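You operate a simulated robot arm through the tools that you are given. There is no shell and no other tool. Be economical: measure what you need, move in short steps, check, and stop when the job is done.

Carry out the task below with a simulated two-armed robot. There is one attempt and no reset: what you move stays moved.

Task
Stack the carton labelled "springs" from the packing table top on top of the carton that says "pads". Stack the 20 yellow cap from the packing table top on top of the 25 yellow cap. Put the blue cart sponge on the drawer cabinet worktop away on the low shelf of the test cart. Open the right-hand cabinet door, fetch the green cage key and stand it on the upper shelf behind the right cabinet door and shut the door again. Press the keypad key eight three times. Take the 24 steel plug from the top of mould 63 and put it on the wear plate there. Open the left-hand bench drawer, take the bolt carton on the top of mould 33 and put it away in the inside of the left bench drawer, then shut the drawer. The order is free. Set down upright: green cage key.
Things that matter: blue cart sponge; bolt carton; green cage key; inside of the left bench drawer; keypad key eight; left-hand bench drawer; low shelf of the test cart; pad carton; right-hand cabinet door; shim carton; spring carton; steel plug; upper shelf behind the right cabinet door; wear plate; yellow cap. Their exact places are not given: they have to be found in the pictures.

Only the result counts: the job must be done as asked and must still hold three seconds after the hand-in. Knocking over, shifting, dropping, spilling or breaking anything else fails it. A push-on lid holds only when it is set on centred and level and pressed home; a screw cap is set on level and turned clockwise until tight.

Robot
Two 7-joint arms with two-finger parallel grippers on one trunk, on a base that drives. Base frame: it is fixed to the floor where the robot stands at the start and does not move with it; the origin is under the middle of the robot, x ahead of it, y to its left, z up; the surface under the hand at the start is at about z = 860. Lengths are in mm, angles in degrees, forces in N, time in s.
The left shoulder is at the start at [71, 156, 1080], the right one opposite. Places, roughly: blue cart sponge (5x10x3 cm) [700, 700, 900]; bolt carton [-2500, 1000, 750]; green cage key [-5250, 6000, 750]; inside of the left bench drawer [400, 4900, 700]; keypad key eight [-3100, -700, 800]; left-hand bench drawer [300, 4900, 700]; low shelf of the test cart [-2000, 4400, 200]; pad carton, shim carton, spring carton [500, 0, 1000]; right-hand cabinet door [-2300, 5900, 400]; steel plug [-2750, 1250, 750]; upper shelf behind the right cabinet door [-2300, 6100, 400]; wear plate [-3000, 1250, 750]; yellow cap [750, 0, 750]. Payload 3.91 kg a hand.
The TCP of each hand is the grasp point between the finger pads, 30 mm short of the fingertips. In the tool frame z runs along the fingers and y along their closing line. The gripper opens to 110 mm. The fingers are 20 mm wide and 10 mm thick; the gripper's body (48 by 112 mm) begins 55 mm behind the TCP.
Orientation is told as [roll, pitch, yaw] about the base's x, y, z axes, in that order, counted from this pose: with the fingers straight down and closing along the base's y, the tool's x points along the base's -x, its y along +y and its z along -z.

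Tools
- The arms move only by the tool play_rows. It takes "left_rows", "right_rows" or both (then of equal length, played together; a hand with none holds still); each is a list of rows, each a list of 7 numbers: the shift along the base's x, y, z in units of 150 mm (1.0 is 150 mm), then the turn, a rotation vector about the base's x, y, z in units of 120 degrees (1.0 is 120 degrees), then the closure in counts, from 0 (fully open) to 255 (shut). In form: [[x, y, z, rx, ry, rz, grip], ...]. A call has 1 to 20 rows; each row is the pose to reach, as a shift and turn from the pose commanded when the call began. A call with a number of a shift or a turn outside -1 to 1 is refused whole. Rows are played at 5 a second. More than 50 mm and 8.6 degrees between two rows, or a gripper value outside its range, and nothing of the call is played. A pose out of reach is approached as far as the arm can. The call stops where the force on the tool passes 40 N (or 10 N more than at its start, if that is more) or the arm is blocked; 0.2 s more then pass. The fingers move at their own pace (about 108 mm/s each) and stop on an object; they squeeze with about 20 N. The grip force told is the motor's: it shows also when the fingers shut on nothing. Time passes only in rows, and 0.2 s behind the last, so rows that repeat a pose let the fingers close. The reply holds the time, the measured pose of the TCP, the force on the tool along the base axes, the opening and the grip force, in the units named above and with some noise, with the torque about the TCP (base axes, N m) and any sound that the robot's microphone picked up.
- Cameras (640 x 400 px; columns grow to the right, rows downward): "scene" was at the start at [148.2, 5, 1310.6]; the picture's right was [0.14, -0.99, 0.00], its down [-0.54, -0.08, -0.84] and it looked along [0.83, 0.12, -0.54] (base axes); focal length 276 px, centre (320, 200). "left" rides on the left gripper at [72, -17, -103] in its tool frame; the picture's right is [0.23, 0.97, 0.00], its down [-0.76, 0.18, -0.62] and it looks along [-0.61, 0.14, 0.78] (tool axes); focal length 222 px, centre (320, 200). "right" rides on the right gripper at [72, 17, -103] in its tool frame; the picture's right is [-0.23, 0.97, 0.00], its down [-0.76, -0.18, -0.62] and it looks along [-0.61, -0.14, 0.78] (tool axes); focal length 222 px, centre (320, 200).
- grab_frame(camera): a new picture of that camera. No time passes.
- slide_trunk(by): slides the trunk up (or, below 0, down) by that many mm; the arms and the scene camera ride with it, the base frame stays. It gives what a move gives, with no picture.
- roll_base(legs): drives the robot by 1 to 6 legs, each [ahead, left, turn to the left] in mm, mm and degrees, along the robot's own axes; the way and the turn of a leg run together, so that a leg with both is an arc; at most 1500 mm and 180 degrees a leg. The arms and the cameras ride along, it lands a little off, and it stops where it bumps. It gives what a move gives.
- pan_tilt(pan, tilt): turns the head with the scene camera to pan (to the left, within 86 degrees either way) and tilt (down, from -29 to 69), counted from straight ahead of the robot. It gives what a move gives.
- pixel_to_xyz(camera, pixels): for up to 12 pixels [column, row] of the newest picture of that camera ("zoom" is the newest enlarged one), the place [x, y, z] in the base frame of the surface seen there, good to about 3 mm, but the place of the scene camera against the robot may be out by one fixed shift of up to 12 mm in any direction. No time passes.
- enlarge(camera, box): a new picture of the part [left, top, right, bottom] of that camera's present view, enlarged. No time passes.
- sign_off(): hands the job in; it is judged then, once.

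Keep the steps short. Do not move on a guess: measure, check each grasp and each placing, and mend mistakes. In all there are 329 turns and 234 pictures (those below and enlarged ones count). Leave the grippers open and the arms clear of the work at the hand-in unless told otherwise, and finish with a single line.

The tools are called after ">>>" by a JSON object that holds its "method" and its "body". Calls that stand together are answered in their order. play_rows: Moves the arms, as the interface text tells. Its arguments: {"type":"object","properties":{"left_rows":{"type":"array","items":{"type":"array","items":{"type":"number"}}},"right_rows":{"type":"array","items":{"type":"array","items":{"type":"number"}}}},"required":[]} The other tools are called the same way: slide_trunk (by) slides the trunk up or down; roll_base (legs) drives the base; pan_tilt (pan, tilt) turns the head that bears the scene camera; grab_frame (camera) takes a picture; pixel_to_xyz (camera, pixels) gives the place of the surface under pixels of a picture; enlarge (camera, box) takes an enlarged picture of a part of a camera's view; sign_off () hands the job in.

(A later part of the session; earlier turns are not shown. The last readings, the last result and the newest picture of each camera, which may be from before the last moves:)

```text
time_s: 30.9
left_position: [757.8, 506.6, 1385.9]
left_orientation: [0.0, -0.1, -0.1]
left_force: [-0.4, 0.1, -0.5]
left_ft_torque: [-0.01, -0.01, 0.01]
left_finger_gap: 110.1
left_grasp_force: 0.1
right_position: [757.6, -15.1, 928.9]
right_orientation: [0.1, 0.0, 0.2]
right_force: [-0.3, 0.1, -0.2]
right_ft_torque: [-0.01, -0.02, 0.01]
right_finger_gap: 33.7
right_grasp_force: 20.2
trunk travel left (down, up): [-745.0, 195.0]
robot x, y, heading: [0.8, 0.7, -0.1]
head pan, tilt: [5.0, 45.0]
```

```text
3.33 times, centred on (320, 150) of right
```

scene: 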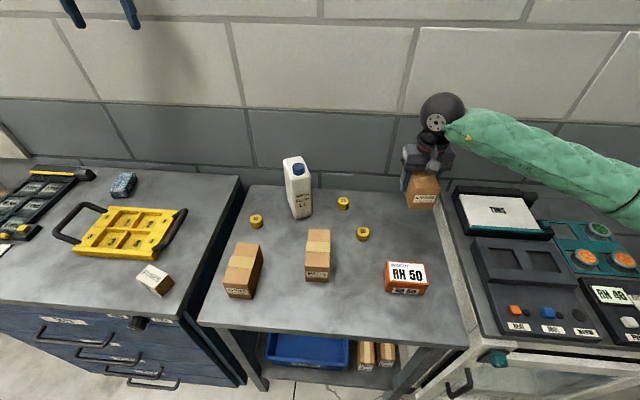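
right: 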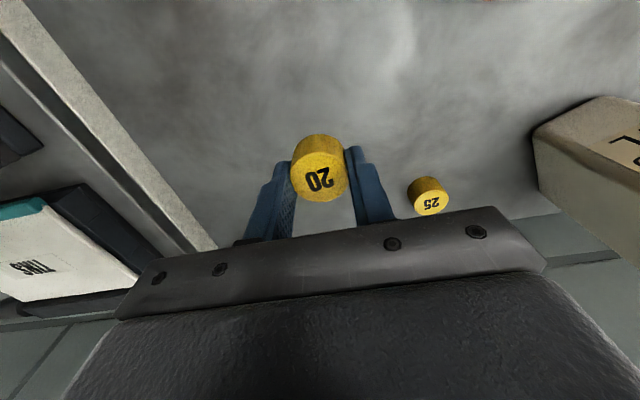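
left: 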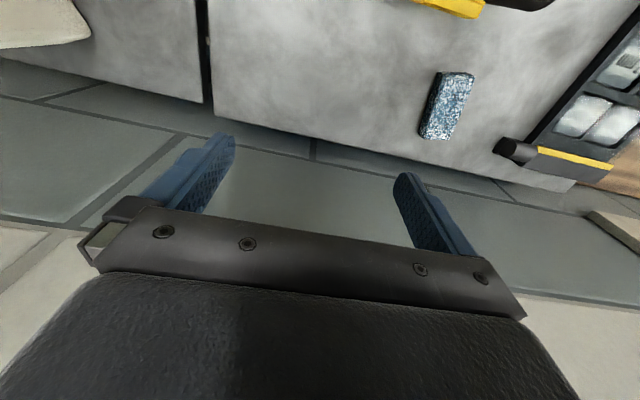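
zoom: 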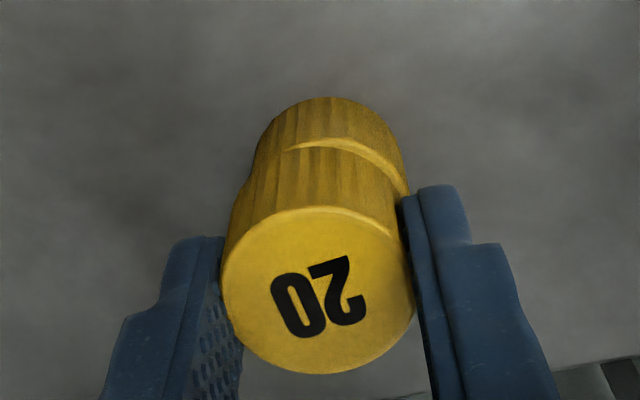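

>>> {"method": "pixel_to_xyz", "body": {"camera": "zoom", "pixels": [[330, 120], [330, 112], [320, 180], [320, 190], [262, 150], [403, 165], [243, 200], [395, 215]]}}

```text
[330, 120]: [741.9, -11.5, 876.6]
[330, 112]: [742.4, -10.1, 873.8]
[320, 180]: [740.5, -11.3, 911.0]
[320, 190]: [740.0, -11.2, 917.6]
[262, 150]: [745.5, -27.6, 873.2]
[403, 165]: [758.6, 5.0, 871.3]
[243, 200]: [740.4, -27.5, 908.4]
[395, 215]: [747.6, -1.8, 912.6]
```

Aligned within 2 mm; I nudge +1.5 mm in x and set it down.

>>> {"method": "play_rows", "body": {"right_rows": [[0.01, 0, 0, 0, 0, 0, 255], [0.01, 0, -0.025, 0, 0, 0, 255], [0.01, 0, -0.04, 0, 0, 0, 255], [0.01, 0, -0.05, 0, 0, 0, 255], [0.01, 0, -0.055, 0, 0, 0, 255]]}}

>>> {"method": "enlarge", "body": {"camera": "scene", "box": [305, 170, 385, 230]}}

```text
time_s: 32.1
left_position: [757.1, 506.4, 1384.9]
left_orientation: [0.1, 0.0, -0.1]
left_force: [-0.2, 0.0, -0.2]
left_ft_torque: [0.01, -0.02, 0.03]
left_finger_gap: 109.8
left_grasp_force: 0.0
right_position: [760.0, -16.3, 921.2]
right_orientation: [0.1, 0.0, 0.1]
right_force: [-1.3, -0.6, -0.7]
right_ft_torque: [0.01, -0.02, -0.03]
right_finger_gap: 33.3
right_grasp_force: 20.2
trunk travel left (down, up): [-745.0, 195.0]
robot x, y, heading: [-0.4, 2.8, 0.2]
head pan, tilt: [5.0, 45.0]
```

```text
6.67 times, centred on (345, 200) of scene
```

zoom: 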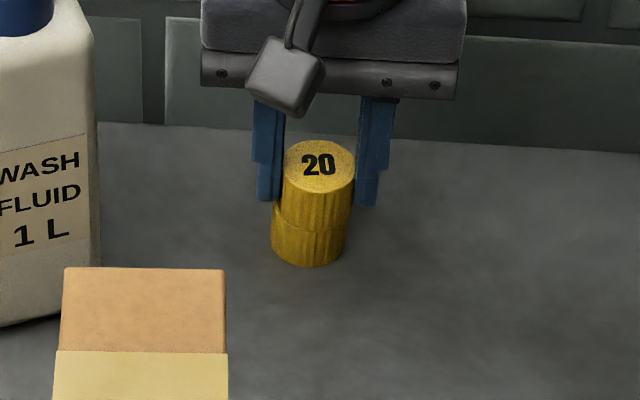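

>>> {"method": "play_rows", "body": {"right_rows": [[0, 0, -0.006, 0, 0, 0, 255], [0, 0, -0.01, 0, 0, 0, 255], [0, 0, -0.01, 0, 0, 0, 220], [0, 0, -0.01, 0, 0, 0, 150], [0, 0, -0.01, 0, 0, 0, 80], [0, 0, -0.01, 0, 0, 0, 60], [0, 0, 0.1, 0, 0, 0, 60], [0, 0, 0.35, 0, 0, 0, 0], [0, 0, 0.65, 0, 0, 0, 0], [-0.2, 0, 0.9, 0, 0, 0, 0]]}}

>>> {"method": "enlarge", "body": {"camera": "scene", "box": [305, 170, 385, 230]}}

```text
time_s: 34.3
left_position: [755.8, 505.9, 1386.3]
left_orientation: [0.1, -0.1, 0.0]
left_force: [0.6, 0.8, 0.5]
left_ft_torque: [0.0, 0.0, 0.03]
left_finger_gap: 110.0
left_grasp_force: 0.0
right_position: [727.0, -16.4, 1057.1]
right_orientation: [0.1, 0.0, 0.1]
right_force: [-0.1, -1.0, 0.5]
right_ft_torque: [0.0, -0.01, -0.05]
right_finger_gap: 109.7
right_grasp_force: 0.2
trunk travel left (down, up): [-745.0, 195.0]
robot x, y, heading: [-1.1, -3.2, -0.3]
head pan, tilt: [5.0, 45.0]
```

```text
6.67 times, centred on (345, 200) of scene
```

zoom: 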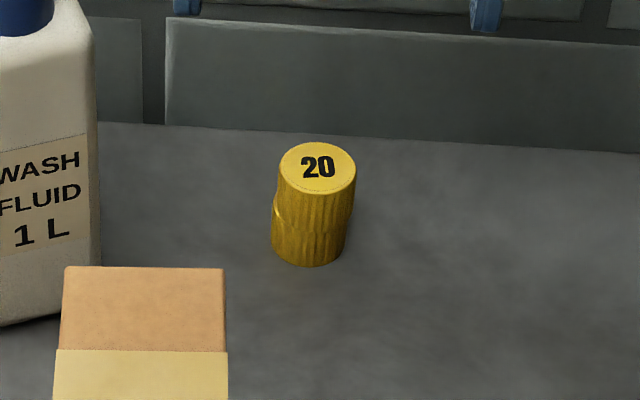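

The caps are stacked. Now the sponge: view it with the head panned left and the left hand camera.

>>> {"method": "pan_tilt", "body": {"pan": 35, "tilt": 45}}

>>> {"method": "grab_frame", "body": {"camera": "scene"}}

>>> {"method": "grab_frame", "body": {"camera": "left"}}

```text
time_s: 35.2
left_position: [757.2, 505.7, 1385.3]
left_orientation: [0.0, 0.0, 0.0]
left_force: [0.5, 0.3, -0.6]
left_ft_torque: [0.01, -0.03, 0.02]
left_finger_gap: 109.7
left_grasp_force: 0.1
right_position: [730.0, -14.9, 1056.6]
right_orientation: [0.0, 0.0, 0.1]
right_force: [-0.5, -0.5, 0.3]
right_ft_torque: [-0.03, -0.02, 0.03]
right_finger_gap: 110.0
right_grasp_force: 0.0
trunk travel left (down, up): [-745.0, 195.0]
robot x, y, heading: [1.4, -0.3, 0.1]
head pan, tilt: [35.0, 45.0]
```

```text
197 pictures are left
```

scene: 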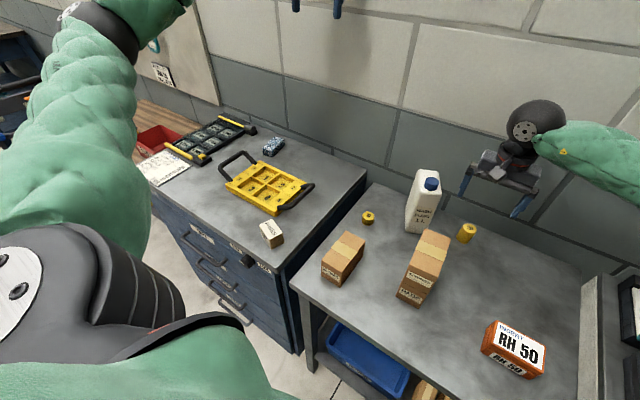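

```text
196 pictures are left
```

left: 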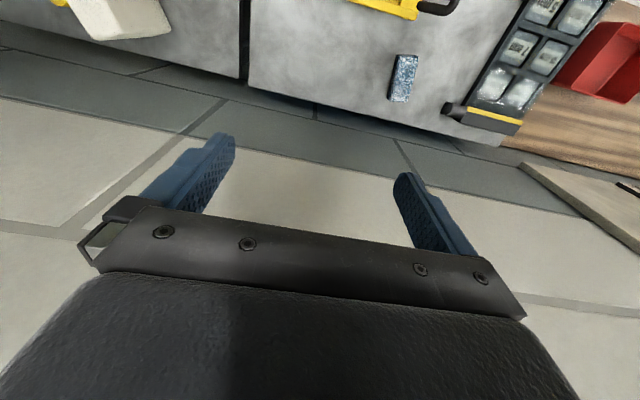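

>>> {"method": "pixel_to_xyz", "body": {"camera": "left", "pixels": [[403, 78], [397, 55], [417, 57], [410, 100], [392, 98], [430, 80], [470, 105]]}}

>>> {"method": "pixel_to_xyz", "body": {"camera": "scene", "pixels": [[274, 144], [155, 140], [160, 165], [100, 150], [60, 120], [20, 60], [15, 120]]}}

```text
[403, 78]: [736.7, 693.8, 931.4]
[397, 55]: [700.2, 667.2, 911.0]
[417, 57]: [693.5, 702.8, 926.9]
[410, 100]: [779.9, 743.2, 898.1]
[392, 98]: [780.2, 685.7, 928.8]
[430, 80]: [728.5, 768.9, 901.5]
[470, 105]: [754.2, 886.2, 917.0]
```

```text
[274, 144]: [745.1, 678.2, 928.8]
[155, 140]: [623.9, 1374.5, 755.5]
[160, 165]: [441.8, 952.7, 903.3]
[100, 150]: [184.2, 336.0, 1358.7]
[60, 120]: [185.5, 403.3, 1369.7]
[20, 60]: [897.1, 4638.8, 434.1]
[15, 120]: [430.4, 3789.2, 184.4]
```

Sponge ≈ (737,692), top 930, too far for the present stand. I raise and retract the right hand above the bottle before driving left.

>>> {"method": "play_rows", "body": {"right_rows": [[0, 0, 0.3, 0, 0, 0, 0], [-0.1, -0.1, 0.6, 0, 0, 0, 0], [-0.3, -0.3, 0.8, 0, 0, 0, 0], [-0.5, -0.5, 0.95, 0, 0, 0, 0], [-0.7, -0.7, 1.0, 0, 0, 0, 0], [-0.9, -0.9, 1.0, 0, 0, 0, 0]]}}

>>> {"method": "play_rows", "body": {"right_rows": [[0, -0.25, 0.2, 0, 0, 0, 0], [-0.1, -0.5, 0.4, 0, 0, 0, 0], [-0.2, -0.75, 0.5, 0, 0, 0, 0], [-0.3, -1.0, 0.6, 0, 0, 0, 0]]}}

>>> {"method": "roll_base", "body": {"legs": [[0, 300, 0]]}}

>>> {"method": "grab_frame", "body": {"camera": "left"}}

>>> {"method": "grab_frame", "body": {"camera": "scene"}}

```text
refused: row 3 steps farther than a row can; nothing moved
```

```text
refused: row 2 steps farther than a row can; nothing moved
```

```text
time_s: 37.3
left_position: [756.8, 806.4, 1384.3]
left_orientation: [-0.1, -0.1, 0.1]
left_force: [-0.6, 0.1, 0.1]
left_ft_torque: [0.01, -0.01, -0.02]
left_finger_gap: 110.0
left_grasp_force: 0.1
right_position: [728.2, 285.0, 1055.5]
right_orientation: [0.0, -0.1, 0.2]
right_force: [0.5, -0.5, -0.3]
right_ft_torque: [-0.03, 0.0, 0.0]
right_finger_gap: 109.8
right_grasp_force: 0.0
trunk travel left (down, up): [-745.0, 195.0]
robot x, y, heading: [-1.5, 301.3, 0.1]
head pan, tilt: [35.0, 45.0]
```

```text
195 pictures are left
```

left: 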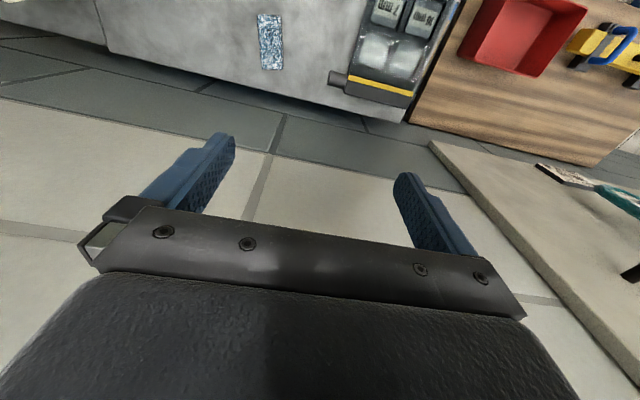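

```text
194 pictures are left
```

scene: 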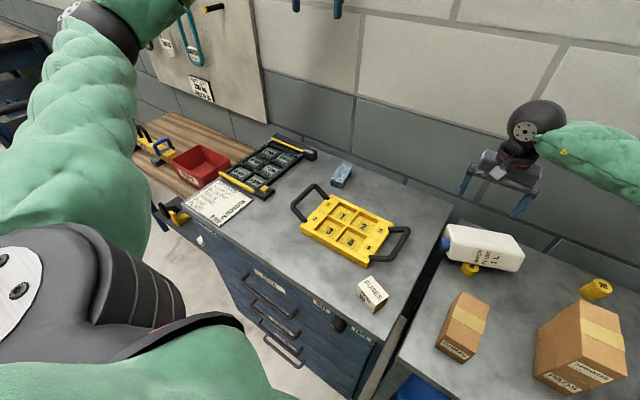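

My mistake: I sent the drive in the same batch, the arm moves were refused, and the right hand swept the wash-fluid bottle over. I stop and inspect the damage so I can put it back.

>>> {"method": "enlarge", "body": {"camera": "scene", "box": [380, 200, 640, 362]}}

>>> {"method": "grab_frame", "body": {"camera": "right"}}

```text
2.46 times, centred on (510, 281) of scene
```

zoom: 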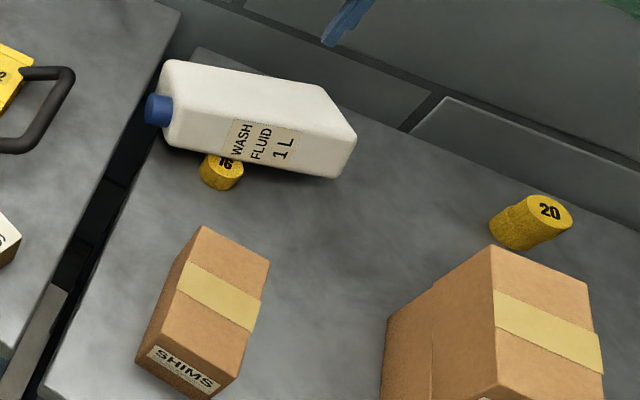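

```text
192 pictures are left
```

right: 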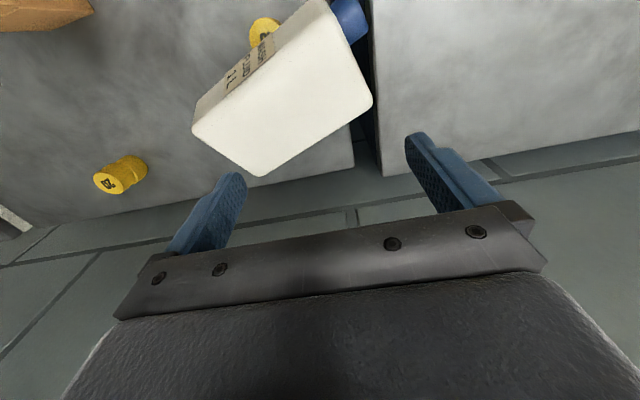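

The bottle lies on its side against/over cap 16; cap on. I measure it and cap 16.

>>> {"method": "pixel_to_xyz", "body": {"camera": "zoom", "pixels": [[172, 64], [320, 90], [352, 135], [332, 172], [168, 140], [158, 108], [222, 178], [228, 162], [240, 100], [250, 150], [205, 170], [515, 215]]}}

>>> {"method": "pixel_to_xyz", "body": {"camera": "right", "pixels": [[262, 170], [370, 105], [335, 20], [290, 90], [200, 130], [265, 30], [120, 176], [355, 20], [138, 165], [245, 75], [340, 125]]}}

>>> {"method": "enlarge", "body": {"camera": "right", "box": [180, 0, 400, 190]}}

```text
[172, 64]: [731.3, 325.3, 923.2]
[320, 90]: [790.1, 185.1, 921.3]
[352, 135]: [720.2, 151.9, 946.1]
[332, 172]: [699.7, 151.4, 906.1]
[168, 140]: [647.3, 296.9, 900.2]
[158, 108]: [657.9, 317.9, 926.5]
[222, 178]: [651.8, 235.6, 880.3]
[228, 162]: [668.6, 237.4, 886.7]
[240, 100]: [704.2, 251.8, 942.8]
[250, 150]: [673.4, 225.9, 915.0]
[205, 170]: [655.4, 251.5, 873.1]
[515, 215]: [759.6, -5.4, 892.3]
```

```text
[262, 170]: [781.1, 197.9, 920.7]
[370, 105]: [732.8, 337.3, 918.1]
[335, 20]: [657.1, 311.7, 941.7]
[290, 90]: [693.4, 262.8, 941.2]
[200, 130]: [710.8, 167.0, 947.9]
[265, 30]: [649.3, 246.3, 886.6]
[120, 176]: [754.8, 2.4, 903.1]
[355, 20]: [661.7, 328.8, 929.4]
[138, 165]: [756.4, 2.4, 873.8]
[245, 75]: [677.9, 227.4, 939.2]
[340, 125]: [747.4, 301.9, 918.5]
```

```text
2.11 times, centred on (290, 95) of right
```

zoom: 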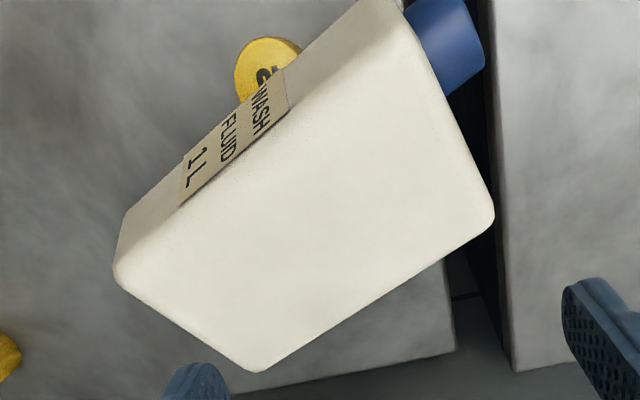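

The bottle (about 155×76×62, plus cap) tipped left and rests partly on cap 16; I estimate it stood at about (734,124) turned ~18°. Before planning the repair I check the cap stack.

>>> {"method": "enlarge", "body": {"camera": "scene", "box": [560, 250, 640, 310]}}

>>> {"method": "enlarge", "body": {"camera": "right", "box": [80, 140, 160, 200]}}

>>> {"method": "pixel_to_xyz", "body": {"camera": "zoom", "pixels": [[215, 300], [300, 300], [400, 240], [420, 180]]}}

```text
6.67 times, centred on (600, 280) of scene
```

zoom: 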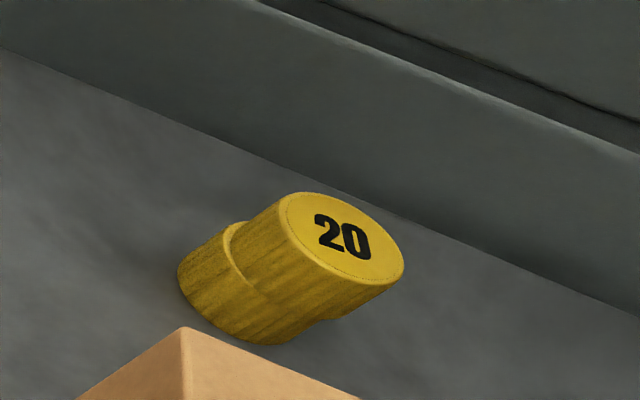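

```text
6.67 times, centred on (120, 170) of right
```

zoom: 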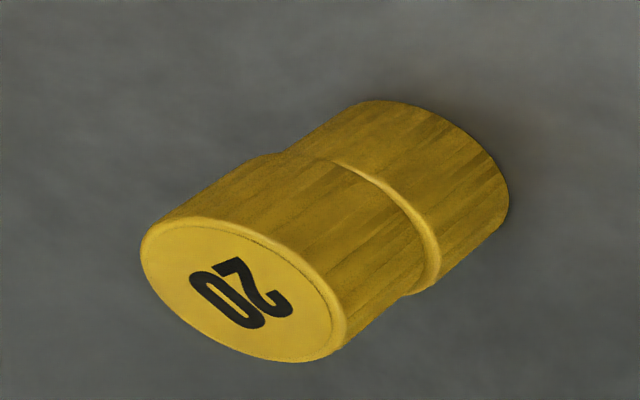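

```text
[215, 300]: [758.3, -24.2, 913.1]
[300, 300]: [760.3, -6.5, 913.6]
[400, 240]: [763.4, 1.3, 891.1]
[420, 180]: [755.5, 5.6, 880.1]
```

Cap stack is intact. I turn the right hand -72° above the bottle (closing across its 76 mm side) and look.

>>> {"method": "play_rows", "body": {"right_rows": [[0, 0, 0.1, 0, 0, -0.06, 0], [-0.02, -0.04, 0.2, 0, 0, -0.12, 0], [-0.04, -0.08, 0.2, 0, 0, -0.18, 0], [-0.06, -0.12, 0.2, 0, 0, -0.24, 0], [-0.08, -0.16, 0.2, 0, 0, -0.3, 0], [-0.1, -0.2, 0.2, 0, 0, -0.36, 0], [-0.12, -0.22, 0.2, 0, 0, -0.42, 0], [-0.12, -0.22, 0.2, 0, 0, -0.48, 0], [-0.12, -0.22, 0.2, 0, 0, -0.54, 0], [-0.12, -0.22, 0.2, 0, 0, -0.6, 0], [-0.12, -0.22, 0.2, 0, 0, -0.6, 0]]}}

>>> {"method": "grab_frame", "body": {"camera": "right"}}

>>> {"method": "grab_frame", "body": {"camera": "scene"}}

```text
time_s: 39.7
left_position: [756.1, 807.0, 1384.8]
left_orientation: [-0.1, 0.1, 0.1]
left_force: [0.5, -0.5, 0.2]
left_ft_torque: [0.0, 0.03, -0.01]
left_finger_gap: 110.0
left_grasp_force: 0.1
right_position: [711.3, 251.6, 1087.2]
right_orientation: [0.0, 0.1, -71.9]
right_force: [0.2, 0.9, 0.4]
right_ft_torque: [0.0, -0.01, 0.0]
right_finger_gap: 109.9
right_grasp_force: 0.0
trunk travel left (down, up): [-745.0, 195.0]
robot x, y, heading: [0.1, 298.3, 0.1]
head pan, tilt: [35.0, 45.0]
```

```text
188 pictures are left
```

right: 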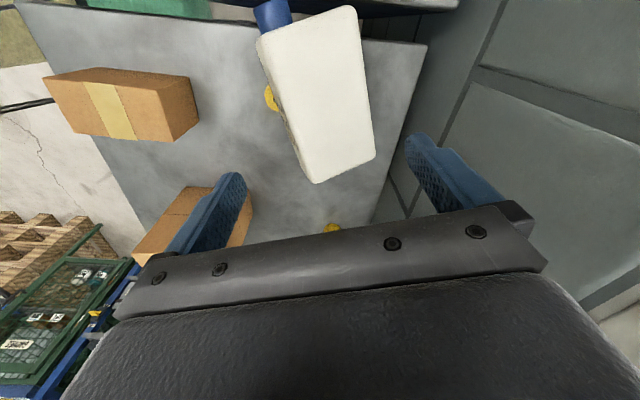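

```text
187 pictures are left
```

scene: 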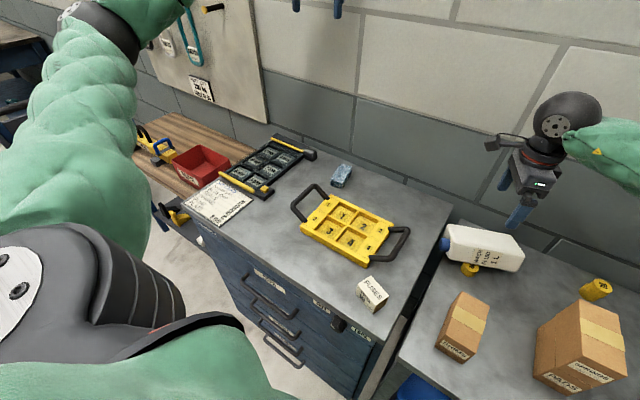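

Good view. I measure the bottle's upper face from here.

>>> {"method": "pixel_to_xyz", "body": {"camera": "right", "pixels": [[266, 42], [350, 10], [372, 155], [318, 178], [320, 95], [290, 120], [350, 90], [272, 98], [300, 165], [275, 15], [283, 105]]}}

>>> {"method": "enlarge", "body": {"camera": "right", "box": [230, 0, 400, 190]}}

```text
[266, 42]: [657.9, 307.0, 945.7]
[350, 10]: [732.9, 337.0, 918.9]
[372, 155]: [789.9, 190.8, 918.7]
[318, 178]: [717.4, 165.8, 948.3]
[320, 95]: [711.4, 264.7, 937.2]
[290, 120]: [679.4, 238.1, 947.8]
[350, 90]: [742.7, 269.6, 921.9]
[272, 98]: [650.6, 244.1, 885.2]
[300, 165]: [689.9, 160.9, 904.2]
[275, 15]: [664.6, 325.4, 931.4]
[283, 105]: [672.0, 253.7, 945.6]
```

```text
2.11 times, centred on (315, 95) of right
```

zoom: 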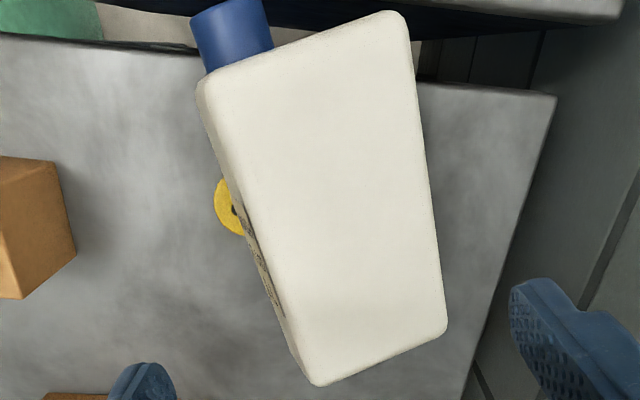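

Bottle axis is turned 22°, its upper face slopes 19° (label side resting on cap 16). I align the hand: yaw +4°, tilt 19° with the face, then 30° lean.

>>> {"method": "play_rows", "body": {"right_rows": [[0.04, 0.14, -0.04, -0.018, 0.05, 0.011, 0], [0.08, 0.28, -0.08, -0.037, 0.101, 0.022, 0], [0.11, 0.43, -0.13, -0.0554, 0.152, 0.0333, 0], [0.11, 0.43, -0.13, -0.0554, 0.152, 0.0333, 0]]}}

>>> {"method": "play_rows", "body": {"right_rows": [[0, 0, 0, -0.055, -0.022, 0.021, 0], [0, 0, 0, -0.109, -0.044, 0.0415, 0], [0, 0, 0, -0.164, -0.0664, 0.062, 0], [0, 0, 0, -0.2185, -0.0885, 0.083, 0], [0, 0, 0, -0.2185, -0.0885, 0.083, 0]]}}

>>> {"method": "grab_frame", "body": {"camera": "right"}}

>>> {"method": "enlarge", "body": {"camera": "scene", "box": [300, 60, 640, 300]}}

```text
time_s: 40.7
left_position: [757.4, 806.1, 1385.7]
left_orientation: [0.1, -0.1, 0.2]
left_force: [-0.8, -0.4, -0.5]
left_ft_torque: [0.06, 0.0, -0.01]
left_finger_gap: 109.8
left_grasp_force: 0.0
right_position: [727.6, 314.9, 1066.9]
right_orientation: [-19.6, 0.1, -67.9]
right_force: [0.6, -0.5, -0.4]
right_ft_torque: [-0.02, -0.03, 0.03]
right_finger_gap: 109.9
right_grasp_force: 0.1
trunk travel left (down, up): [-745.0, 195.0]
robot x, y, heading: [3.5, 297.8, 0.3]
head pan, tilt: [35.0, 45.0]
```

```text
time_s: 41.9
left_position: [755.8, 805.6, 1386.2]
left_orientation: [0.0, 0.0, 0.1]
left_force: [-0.6, -0.5, 0.4]
left_ft_torque: [0.03, 0.0, 0.02]
left_finger_gap: 110.1
left_grasp_force: 0.1
right_position: [729.2, 315.7, 1067.2]
right_orientation: [-22.2, -28.2, -56.9]
right_force: [0.0, -0.4, 0.2]
right_ft_torque: [0.0, 0.02, 0.03]
right_finger_gap: 109.9
right_grasp_force: 0.0
trunk travel left (down, up): [-745.0, 195.0]
robot x, y, heading: [-2.3, 301.2, -0.1]
head pan, tilt: [35.0, 45.0]
```

```text
185 pictures are left
```

right: 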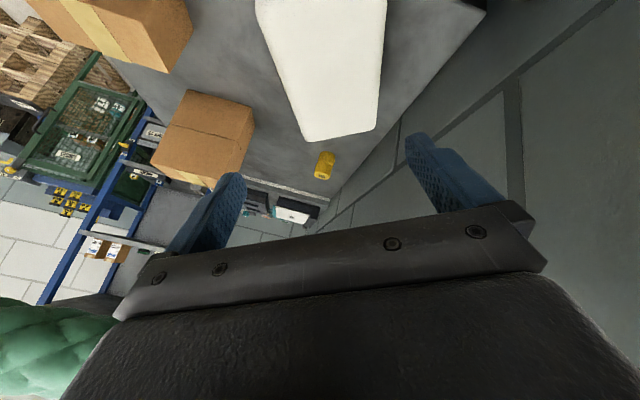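

```text
1.67 times, centred on (470, 180) of scene
```

zoom: 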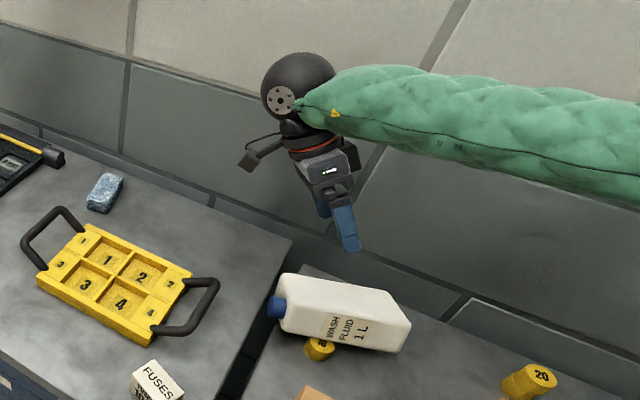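

Orientation as planned. I move to the approach line and halfway down.

>>> {"method": "play_rows", "body": {"right_rows": [[0, 0, -0.2, 0, 0, 0, 0], [-0.01, 0, -0.373, 0, 0, 0, 0], [-0.02, -0.11, -0.53, 0, 0, 0, 0], [-0.04, -0.228, -0.7, 0, 0, 0, 0], [-0.04, -0.228, -0.7, 0, 0, 0, 0]]}}

>>> {"method": "grab_frame", "body": {"camera": "right"}}

>>> {"method": "enlarge", "body": {"camera": "scene", "box": [400, 150, 560, 300]}}

```text
time_s: 43.1
left_position: [757.9, 806.2, 1384.2]
left_orientation: [0.0, -0.1, 0.1]
left_force: [-0.5, -0.7, 0.2]
left_ft_torque: [-0.04, 0.0, -0.02]
left_finger_gap: 109.9
left_grasp_force: 0.1
right_position: [721.3, 283.3, 962.3]
right_orientation: [-22.4, -28.2, -56.9]
right_force: [-0.1, -0.2, 0.6]
right_ft_torque: [-0.04, 0.01, -0.02]
right_finger_gap: 110.1
right_grasp_force: 0.1
trunk travel left (down, up): [-745.0, 195.0]
robot x, y, heading: [-0.1, 297.7, 0.2]
head pan, tilt: [35.0, 45.0]
```

```text
183 pictures are left
```

right: 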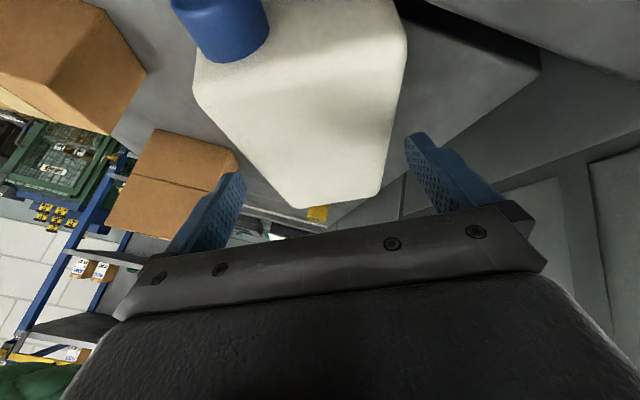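

```text
2.67 times, centred on (480, 225) of scene
```

zoom: 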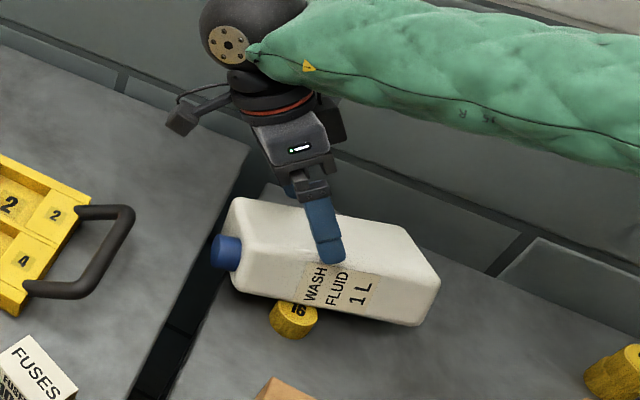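

Fingers straddle the bottle. I go the rest of the way and close.

>>> {"method": "play_rows", "body": {"right_rows": [[-0.007, -0.08, -0.11, 0, 0, 0, 0], [-0.014, -0.16, -0.22, 0, 0, 0, 0], [-0.022, -0.24, -0.327, 0, 0, 0, 0], [-0.022, -0.24, -0.327, 0, 0, 0, 0]]}}

>>> {"method": "enlarge", "body": {"camera": "scene", "box": [400, 150, 560, 300]}}

```text
time_s: 44.1
left_position: [757.1, 806.2, 1384.5]
left_orientation: [0.0, 0.0, 0.1]
left_force: [-0.6, 0.3, -0.5]
left_ft_torque: [0.0, 0.03, -0.02]
left_finger_gap: 109.7
left_grasp_force: 0.1
right_position: [718.0, 245.5, 913.0]
right_orientation: [-22.3, -28.1, -57.0]
right_force: [-0.5, 0.4, -0.5]
right_ft_torque: [-0.02, 0.05, 0.01]
right_finger_gap: 110.0
right_grasp_force: 0.0
trunk travel left (down, up): [-745.0, 195.0]
robot x, y, heading: [-5.2, 299.6, 0.1]
head pan, tilt: [35.0, 45.0]
```

```text
2.67 times, centred on (480, 225) of scene
```

zoom: 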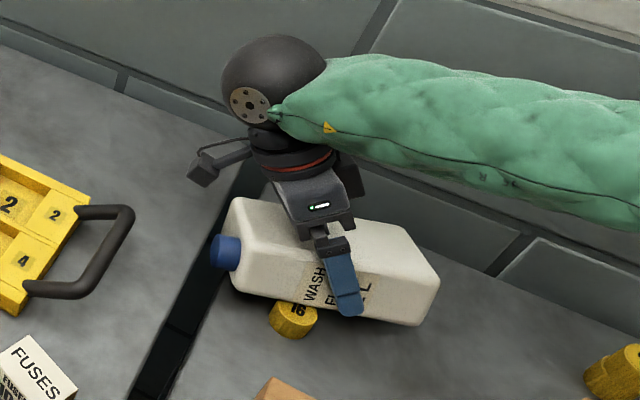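

No contact forces. I close the fingers on the bottle and wait.

>>> {"method": "play_rows", "body": {"right_rows": [[0, 0, 0, 0, 0, 0, 30], [0, 0, 0, 0, 0, 0, 60], [0, 0, 0, 0, 0, 0, 120], [0, 0, 0, 0, 0, 0, 255], [0, 0, 0, 0, 0, 0, 255], [0, 0, 0, 0, 0, 0, 255]]}}

>>> {"method": "play_rows", "body": {"right_rows": [[0, 0, 0.04, 0, 0, 0, 255], [0, 0, 0.1, 0, 0, 0, 255], [0, 0, 0.2, 0, 0, 0, 255], [0, 0, 0.35, 0, 0, 0, 255], [0, 0, 0.5, 0, 0, 0, 255], [0, 0, 0.5, 0, 0, 0, 255]]}}

>>> {"method": "enlarge", "body": {"camera": "scene", "box": [400, 130, 560, 300]}}

```text
time_s: 45.5
left_position: [756.1, 807.4, 1384.0]
left_orientation: [0.1, -0.1, 0.2]
left_force: [-0.1, 0.2, -0.1]
left_ft_torque: [-0.02, 0.0, 0.03]
left_finger_gap: 110.0
left_grasp_force: 0.1
right_position: [719.1, 245.4, 912.0]
right_orientation: [-22.3, -28.0, -57.0]
right_force: [0.7, 0.4, -0.2]
right_ft_torque: [-0.2, -0.01, -0.09]
right_finger_gap: 100.4
right_grasp_force: 19.6
trunk travel left (down, up): [-745.0, 195.0]
robot x, y, heading: [2.7, 298.3, -0.1]
head pan, tilt: [35.0, 45.0]
```

```text
time_s: 46.9
left_position: [756.3, 806.5, 1384.8]
left_orientation: [-0.1, 0.1, 0.1]
left_force: [-0.2, 0.2, 0.1]
left_ft_torque: [0.01, 0.04, 0.01]
left_finger_gap: 109.7
left_grasp_force: 0.1
right_position: [718.5, 245.6, 986.9]
right_orientation: [-22.2, -28.1, -56.9]
right_force: [0.1, -0.5, -10.3]
right_ft_torque: [-0.01, -0.02, -0.02]
right_finger_gap: 100.4
right_grasp_force: 20.3
trunk travel left (down, up): [-745.0, 195.0]
robot x, y, heading: [-2.9, 299.9, 0.3]
head pan, tilt: [35.0, 45.0]
```

```text
2.35 times, centred on (480, 215) of scene
```

zoom: 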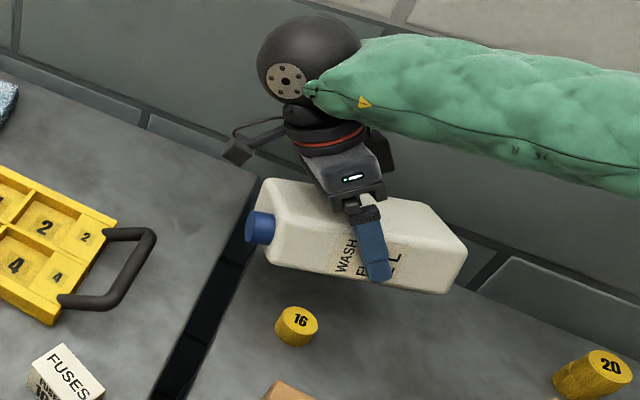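

Lifted (10 N), cap 16 still upright. I measure where cap 16 stands now.

>>> {"method": "pixel_to_xyz", "body": {"camera": "zoom", "pixels": [[300, 320], [280, 316], [316, 325], [600, 362], [275, 184], [420, 205], [455, 270]]}}

```text
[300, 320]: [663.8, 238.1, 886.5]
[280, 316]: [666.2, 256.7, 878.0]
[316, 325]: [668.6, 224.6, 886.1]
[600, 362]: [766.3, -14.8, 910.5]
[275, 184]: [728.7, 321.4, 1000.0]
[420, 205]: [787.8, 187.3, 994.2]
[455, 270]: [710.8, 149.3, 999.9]
```

Cap 16 is at about (656,241), essentially where it was. Now I lift a little more and take out the 19° tilt, then start turning the bottle upright about its width axis.

>>> {"method": "play_rows", "body": {"right_rows": [[0, 0, 0.15, 0.02, -0.05, 0, 255], [0, -0.02, 0.3, 0.04, -0.1, 0, 255], [0, -0.05, 0.4, 0.0606, -0.1498, 0, 255], [0, -0.05, 0.4, 0.0606, -0.1498, 0, 255]]}}

>>> {"method": "play_rows", "body": {"right_rows": [[0.01, -0.07, 0, 0.058, 0.0234, 0, 255], [0.02, -0.14, 0, 0.116, 0.0468, 0, 255], [0.03, -0.21, 0, 0.174, 0.0702, 0, 255], [0.04, -0.28, 0, 0.232, 0.0937, 0, 255], [0.05, -0.35, 0, 0.29, 0.117, 0, 255], [0.06, -0.42, 0, 0.348, 0.14, 0, 255], [0.06, -0.42, 0, 0.348, 0.14, 0, 255]]}}

>>> {"method": "grab_frame", "body": {"camera": "scene"}}

```text
time_s: 47.9
left_position: [757.4, 805.8, 1384.1]
left_orientation: [-0.1, 0.1, 0.0]
left_force: [-0.2, 0.5, 0.3]
left_ft_torque: [0.02, 0.04, -0.02]
left_finger_gap: 110.0
left_grasp_force: 0.1
right_position: [719.2, 237.9, 1046.7]
right_orientation: [-0.1, -29.9, -67.8]
right_force: [-1.0, -0.7, -11.0]
right_ft_torque: [-0.02, 0.01, 0.01]
right_finger_gap: 100.6
right_grasp_force: 20.2
trunk travel left (down, up): [-745.0, 195.0]
robot x, y, heading: [3.5, 300.2, -0.0]
head pan, tilt: [35.0, 45.0]
```

```text
time_s: 49.5
left_position: [757.2, 805.7, 1383.9]
left_orientation: [0.0, 0.1, 0.1]
left_force: [-0.4, 0.6, -0.1]
left_ft_torque: [-0.03, 0.04, -0.03]
left_finger_gap: 110.0
left_grasp_force: 0.0
right_position: [727.3, 175.5, 1046.9]
right_orientation: [0.0, 15.1, -67.8]
right_force: [-0.4, 0.6, -9.6]
right_ft_torque: [-0.11, -0.03, -0.03]
right_finger_gap: 100.1
right_grasp_force: 20.0
trunk travel left (down, up): [-745.0, 195.0]
robot x, y, heading: [2.4, 301.9, 0.1]
head pan, tilt: [35.0, 45.0]
```

```text
179 pictures are left
```

scene: 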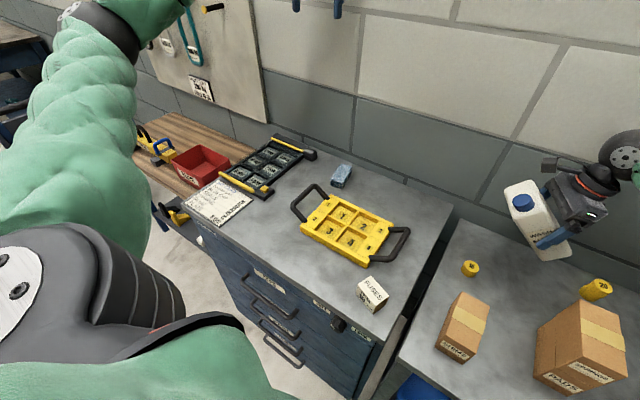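

Works as planned. I pan the head toward it and complete the turn (another 45°).

>>> {"method": "play_rows", "body": {"right_rows": [[0, -0.05, 0, 0.058, 0.0234, 0, 255], [0.01, -0.1, 0, 0.116, 0.0468, 0, 255], [0.02, -0.17, 0, 0.174, 0.0702, 0, 255], [0.03, -0.24, 0, 0.232, 0.0937, 0, 255], [0.04, -0.3, 0, 0.29, 0.117, 0, 255], [0.04, -0.35, 0, 0.348, 0.14, 0, 255], [0.04, -0.35, 0, 0.348, 0.14, 0, 255]]}}

>>> {"method": "pan_tilt", "body": {"pan": -10, "tilt": 45}}

>>> {"method": "grab_frame", "body": {"camera": "scene"}}

```text
time_s: 51.1
left_position: [757.7, 806.1, 1384.2]
left_orientation: [0.0, 0.1, 0.1]
left_force: [-0.1, 0.5, -0.2]
left_ft_torque: [0.0, 0.03, 0.0]
left_finger_gap: 109.8
left_grasp_force: 0.1
right_position: [733.5, 123.2, 1048.5]
right_orientation: [0.4, 60.2, -67.8]
right_force: [-0.8, 0.4, -10.0]
right_ft_torque: [-0.12, -0.04, 0.02]
right_finger_gap: 100.0
right_grasp_force: 19.5
trunk travel left (down, up): [-745.0, 195.0]
robot x, y, heading: [-3.4, 300.5, -0.0]
head pan, tilt: [35.0, 45.0]
```

```text
time_s: 52.2
left_position: [757.0, 805.0, 1383.9]
left_orientation: [0.1, 0.1, 0.1]
left_force: [-0.3, -0.8, 0.5]
left_ft_torque: [0.0, -0.02, 0.0]
left_finger_gap: 109.9
left_grasp_force: 0.0
right_position: [733.4, 123.3, 1047.5]
right_orientation: [0.3, 60.0, -67.6]
right_force: [0.9, -0.3, -10.2]
right_ft_torque: [-0.07, -0.04, -0.04]
right_finger_gap: 100.1
right_grasp_force: 20.0
trunk travel left (down, up): [-745.0, 195.0]
robot x, y, heading: [1.3, 299.3, 0.3]
head pan, tilt: [-10.0, 45.0]
```

```text
178 pictures are left
```

scene: 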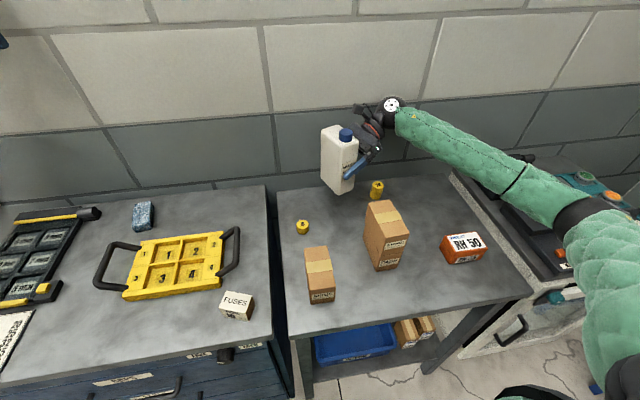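

>>> {"method": "enlarge", "body": {"camera": "scene", "box": [280, 80, 440, 240]}}

>>> {"method": "pixel_to_xyz", "body": {"camera": "zoom", "pixels": [[170, 270], [225, 255], [175, 190], [235, 280], [230, 190], [285, 260], [240, 275], [265, 138]]}}

```text
2.50 times, centred on (360, 160) of scene
```

zoom: 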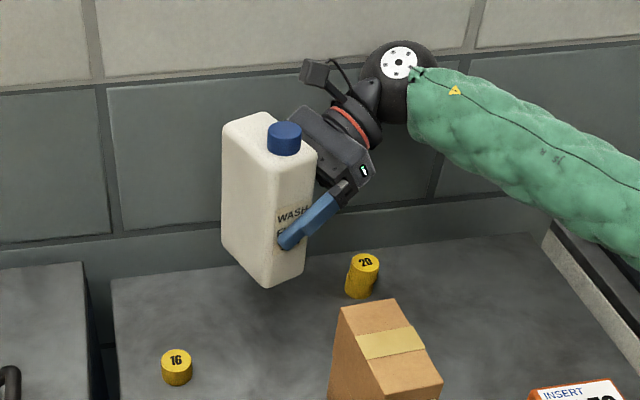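

```text
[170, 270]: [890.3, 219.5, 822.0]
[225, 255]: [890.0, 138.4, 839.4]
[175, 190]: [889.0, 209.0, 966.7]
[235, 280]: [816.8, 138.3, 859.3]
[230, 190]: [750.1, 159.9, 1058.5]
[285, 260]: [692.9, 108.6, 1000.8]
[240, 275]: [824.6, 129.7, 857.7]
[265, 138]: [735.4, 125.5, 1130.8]
```

>>> {"method": "pixel_to_xyz", "body": {"camera": "zoom", "pixels": [[270, 280], [300, 270], [268, 200], [275, 230], [312, 170], [272, 165], [255, 270], [228, 235], [228, 140], [284, 128]]}}

>>> {"method": "grab_frame", "body": {"camera": "right"}}

```text
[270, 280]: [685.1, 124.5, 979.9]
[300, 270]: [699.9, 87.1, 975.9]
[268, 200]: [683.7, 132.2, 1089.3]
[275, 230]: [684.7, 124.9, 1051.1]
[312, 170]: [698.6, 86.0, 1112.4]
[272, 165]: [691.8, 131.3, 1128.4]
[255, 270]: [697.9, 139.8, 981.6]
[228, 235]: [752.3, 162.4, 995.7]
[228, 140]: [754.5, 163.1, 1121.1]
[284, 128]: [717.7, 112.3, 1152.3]
```

```text
176 pictures are left
```

right: 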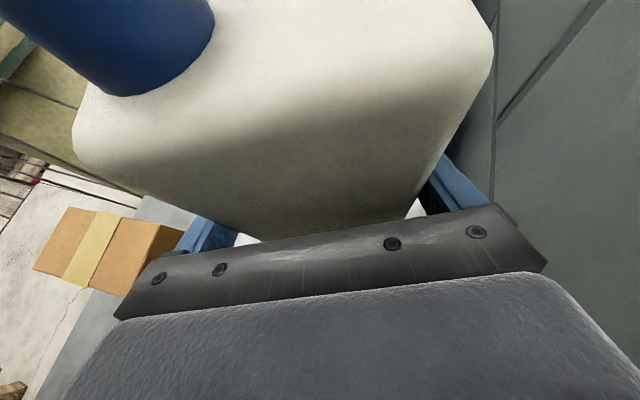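

>>> {"method": "pixel_to_xyz", "body": {"camera": "zoom", "pixels": [[365, 263], [352, 262], [379, 262], [176, 360], [163, 360], [190, 360]]}}

```text
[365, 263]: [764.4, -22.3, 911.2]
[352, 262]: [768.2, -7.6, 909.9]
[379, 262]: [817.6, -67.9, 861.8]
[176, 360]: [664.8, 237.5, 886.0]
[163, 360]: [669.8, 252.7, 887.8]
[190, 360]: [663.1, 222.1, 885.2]
```

Bottle is upright. Correcting for the scene shift (+7,-5), its front corners should move (+15,-6) mm to match the original spot. I shift and lower 95 mm.

>>> {"method": "play_rows", "body": {"right_rows": [[0.05, -0.02, -0.1, 0, 0, 0, 255], [0.1, -0.04, -0.25, 0, 0, 0, 255], [0.1, -0.04, -0.4, 0, 0, 0, 255], [0.1, -0.04, -0.53, 0, 0, 0, 255], [0.1, -0.04, -0.63, 0, 0, 0, 255], [0.1, -0.04, -0.63, 0, 0, 0, 255]]}}

>>> {"method": "enlarge", "body": {"camera": "scene", "box": [280, 80, 440, 240]}}

```text
time_s: 53.6
left_position: [756.7, 805.5, 1385.2]
left_orientation: [0.1, 0.1, 0.1]
left_force: [0.7, 0.8, -0.4]
left_ft_torque: [0.0, -0.04, -0.01]
left_finger_gap: 109.8
left_grasp_force: 0.0
right_position: [747.1, 116.1, 953.2]
right_orientation: [0.5, 60.0, -67.7]
right_force: [0.3, -0.1, -10.1]
right_ft_torque: [-0.13, -0.05, 0.02]
right_finger_gap: 99.9
right_grasp_force: 20.1
trunk travel left (down, up): [-745.0, 195.0]
robot x, y, heading: [-0.5, 298.3, -0.0]
head pan, tilt: [-10.0, 45.0]
```

```text
2.50 times, centred on (360, 160) of scene
```

zoom: 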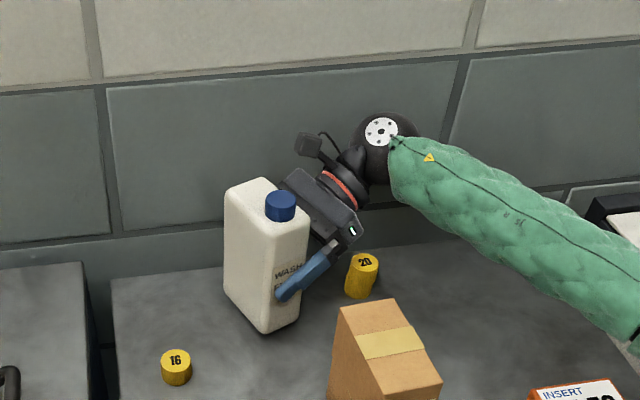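

>>> {"method": "pixel_to_xyz", "body": {"camera": "zoom", "pixels": [[266, 326], [297, 316], [264, 300], [268, 260], [262, 260], [302, 240], [232, 285]]}}

>>> {"method": "play_rows", "body": {"right_rows": [[0, 0, -0.04, 0, 0, 0, 255], [0, 0, -0.06, 0, 0, 0, 255], [0, 0, -0.075, 0, 0, 0, 255], [0, 0, -0.085, 0, 0, 0, 255]]}}

```text
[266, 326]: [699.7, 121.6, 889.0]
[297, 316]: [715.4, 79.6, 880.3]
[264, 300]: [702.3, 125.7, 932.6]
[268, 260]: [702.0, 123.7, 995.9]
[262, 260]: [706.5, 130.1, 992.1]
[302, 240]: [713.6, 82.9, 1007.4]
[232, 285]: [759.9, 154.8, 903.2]
```

```text
time_s: 54.6
left_position: [755.7, 806.5, 1386.2]
left_orientation: [0.0, 0.1, 0.2]
left_force: [0.1, 0.1, -0.6]
left_ft_torque: [0.02, 0.0, -0.03]
left_finger_gap: 110.1
left_grasp_force: 0.1
right_position: [747.5, 115.8, 943.5]
right_orientation: [0.9, 60.1, -67.3]
right_force: [6.7, -1.8, 17.8]
right_ft_torque: [-0.08, 0.19, -0.21]
right_finger_gap: 100.1
right_grasp_force: 20.3
trunk travel left (down, up): [-745.0, 195.0]
robot x, y, heading: [-3.3, 298.2, 0.1]
head pan, tilt: [-10.0, 45.0]
```

Bottle stands on the table (contact force). I unload slightly, open, and check before withdrawing.

>>> {"method": "play_rows", "body": {"right_rows": [[0, 0, 0.012, 0, 0, 0, 255], [0, 0, 0.012, 0, 0, 0, 200], [0, 0, 0.012, 0, 0, 0, 100], [0, 0, 0.012, 0, 0, 0, 0], [0, 0, 0.012, 0, 0, 0, 0], [0, 0, 0.012, 0, 0, 0, 0]]}}

>>> {"method": "enlarge", "body": {"camera": "scene", "box": [280, 80, 440, 240]}}

>>> {"method": "grab_frame", "body": {"camera": "right"}}

```text
time_s: 56.0
left_position: [756.2, 805.9, 1384.4]
left_orientation: [0.1, 0.0, 0.1]
left_force: [0.2, -0.2, 0.9]
left_ft_torque: [-0.01, -0.01, 0.03]
left_finger_gap: 110.0
left_grasp_force: 0.2
right_position: [748.1, 116.6, 942.1]
right_orientation: [0.4, 59.9, -67.5]
right_force: [-0.9, 0.7, -0.8]
right_ft_torque: [0.02, 0.03, -0.03]
right_finger_gap: 109.8
right_grasp_force: 0.1
trunk travel left (down, up): [-745.0, 195.0]
robot x, y, heading: [0.4, 296.9, 0.3]
head pan, tilt: [-10.0, 45.0]
```

```text
2.50 times, centred on (360, 160) of scene
```

zoom: 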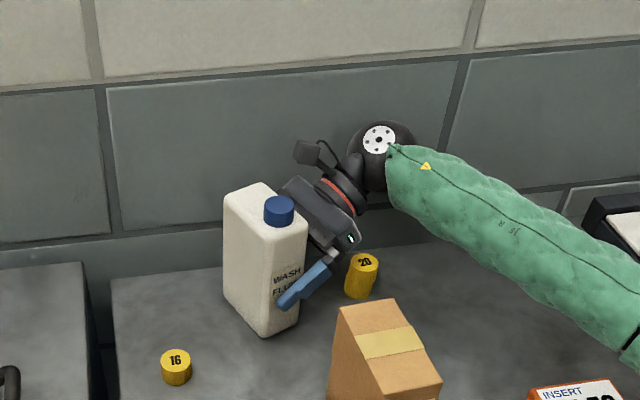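

```text
173 pictures are left
```

right: 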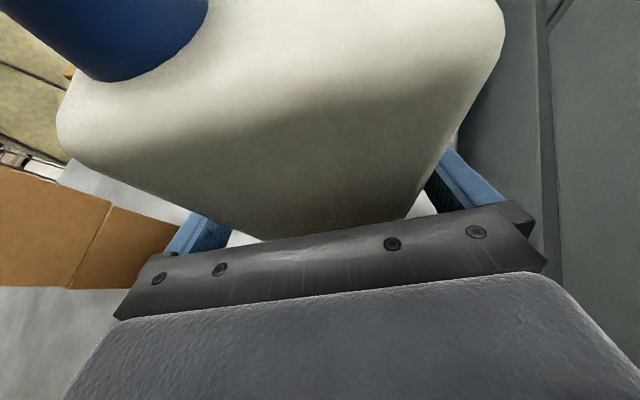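

>>> {"method": "pixel_to_xyz", "body": {"camera": "zoom", "pixels": [[400, 128], [410, 150], [360, 190], [420, 60]]}}

>>> {"method": "play_rows", "body": {"right_rows": [[0.022, -0.0535, 0.0333, 0, 0, 0, 0], [0.054, -0.134, 0.0833, 0, 0, 0, 0], [0.054, -0.134, 0.0833, 0, 0, 0, 0]]}}

>>> {"method": "enlarge", "body": {"camera": "scene", "box": [280, 80, 440, 240]}}

```text
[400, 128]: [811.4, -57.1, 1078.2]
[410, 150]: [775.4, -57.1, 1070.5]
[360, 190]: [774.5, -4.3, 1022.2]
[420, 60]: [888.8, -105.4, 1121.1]
```

```text
time_s: 56.8
left_position: [755.8, 806.7, 1385.4]
left_orientation: [-0.1, 0.0, 0.1]
left_force: [0.5, -1.2, -0.8]
left_ft_torque: [0.04, 0.01, 0.02]
left_finger_gap: 109.8
left_grasp_force: 0.0
right_position: [756.0, 96.7, 954.0]
right_orientation: [0.3, 59.9, -67.6]
right_force: [-0.1, 0.0, 0.1]
right_ft_torque: [-0.02, 0.0, 0.01]
right_finger_gap: 109.9
right_grasp_force: 0.0
trunk travel left (down, up): [-745.0, 195.0]
robot x, y, heading: [0.1, 300.4, 0.2]
head pan, tilt: [-10.0, 45.0]
```

```text
2.50 times, centred on (360, 160) of scene
```

zoom: 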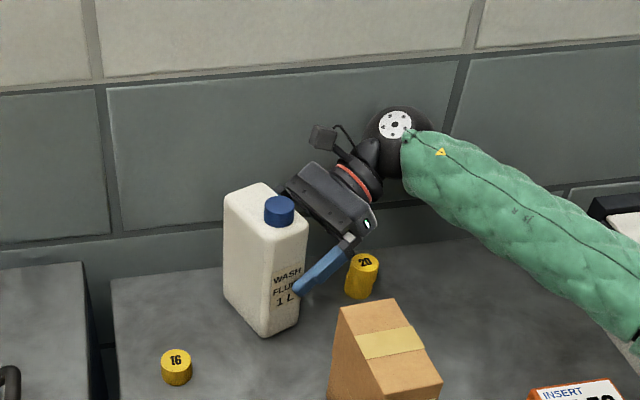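

Bottle stays put. I continue withdrawing, then go up and right-front, away from everything.

>>> {"method": "play_rows", "body": {"right_rows": [[0.04, -0.1, 0.062, 0, 0, 0, 0], [0.08, -0.198, 0.123, 0, 0, 0, 0], [0.09, -0.25, 0.18, 0, 0, 0, 0], [0.05, -0.27, 0.4, 0, 0, 0, 0], [-0.05, -0.3, 0.65, 0, 0, 0, 0], [-0.2, -0.35, 0.9, 0, 0, 0, 0], [-0.4, -0.4, 1.0, 0, 0, 0, 0]]}}

>>> {"method": "grab_frame", "body": {"camera": "scene"}}

```text
time_s: 58.4
left_position: [754.7, 805.5, 1385.4]
left_orientation: [0.0, 0.0, 0.1]
left_force: [-0.4, 0.3, 0.6]
left_ft_torque: [0.02, -0.03, 0.04]
left_finger_gap: 109.9
left_grasp_force: 0.1
right_position: [695.2, 36.0, 1104.7]
right_orientation: [0.5, 60.1, -67.6]
right_force: [-0.3, -1.0, 0.4]
right_ft_torque: [0.02, -0.03, -0.04]
right_finger_gap: 109.6
right_grasp_force: 0.1
trunk travel left (down, up): [-745.0, 195.0]
robot x, y, heading: [0.5, 300.7, 0.1]
head pan, tilt: [-10.0, 45.0]
```

```text
171 pictures are left
```

scene: 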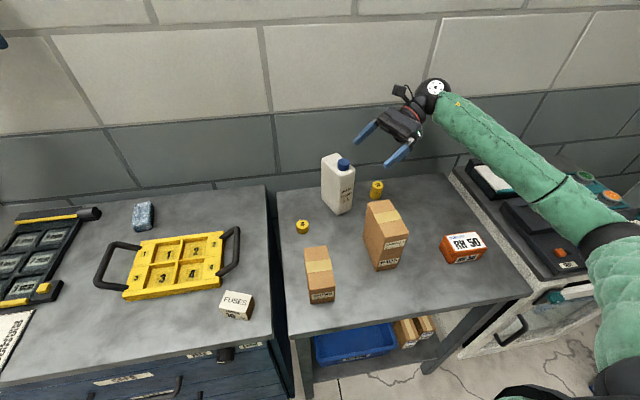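

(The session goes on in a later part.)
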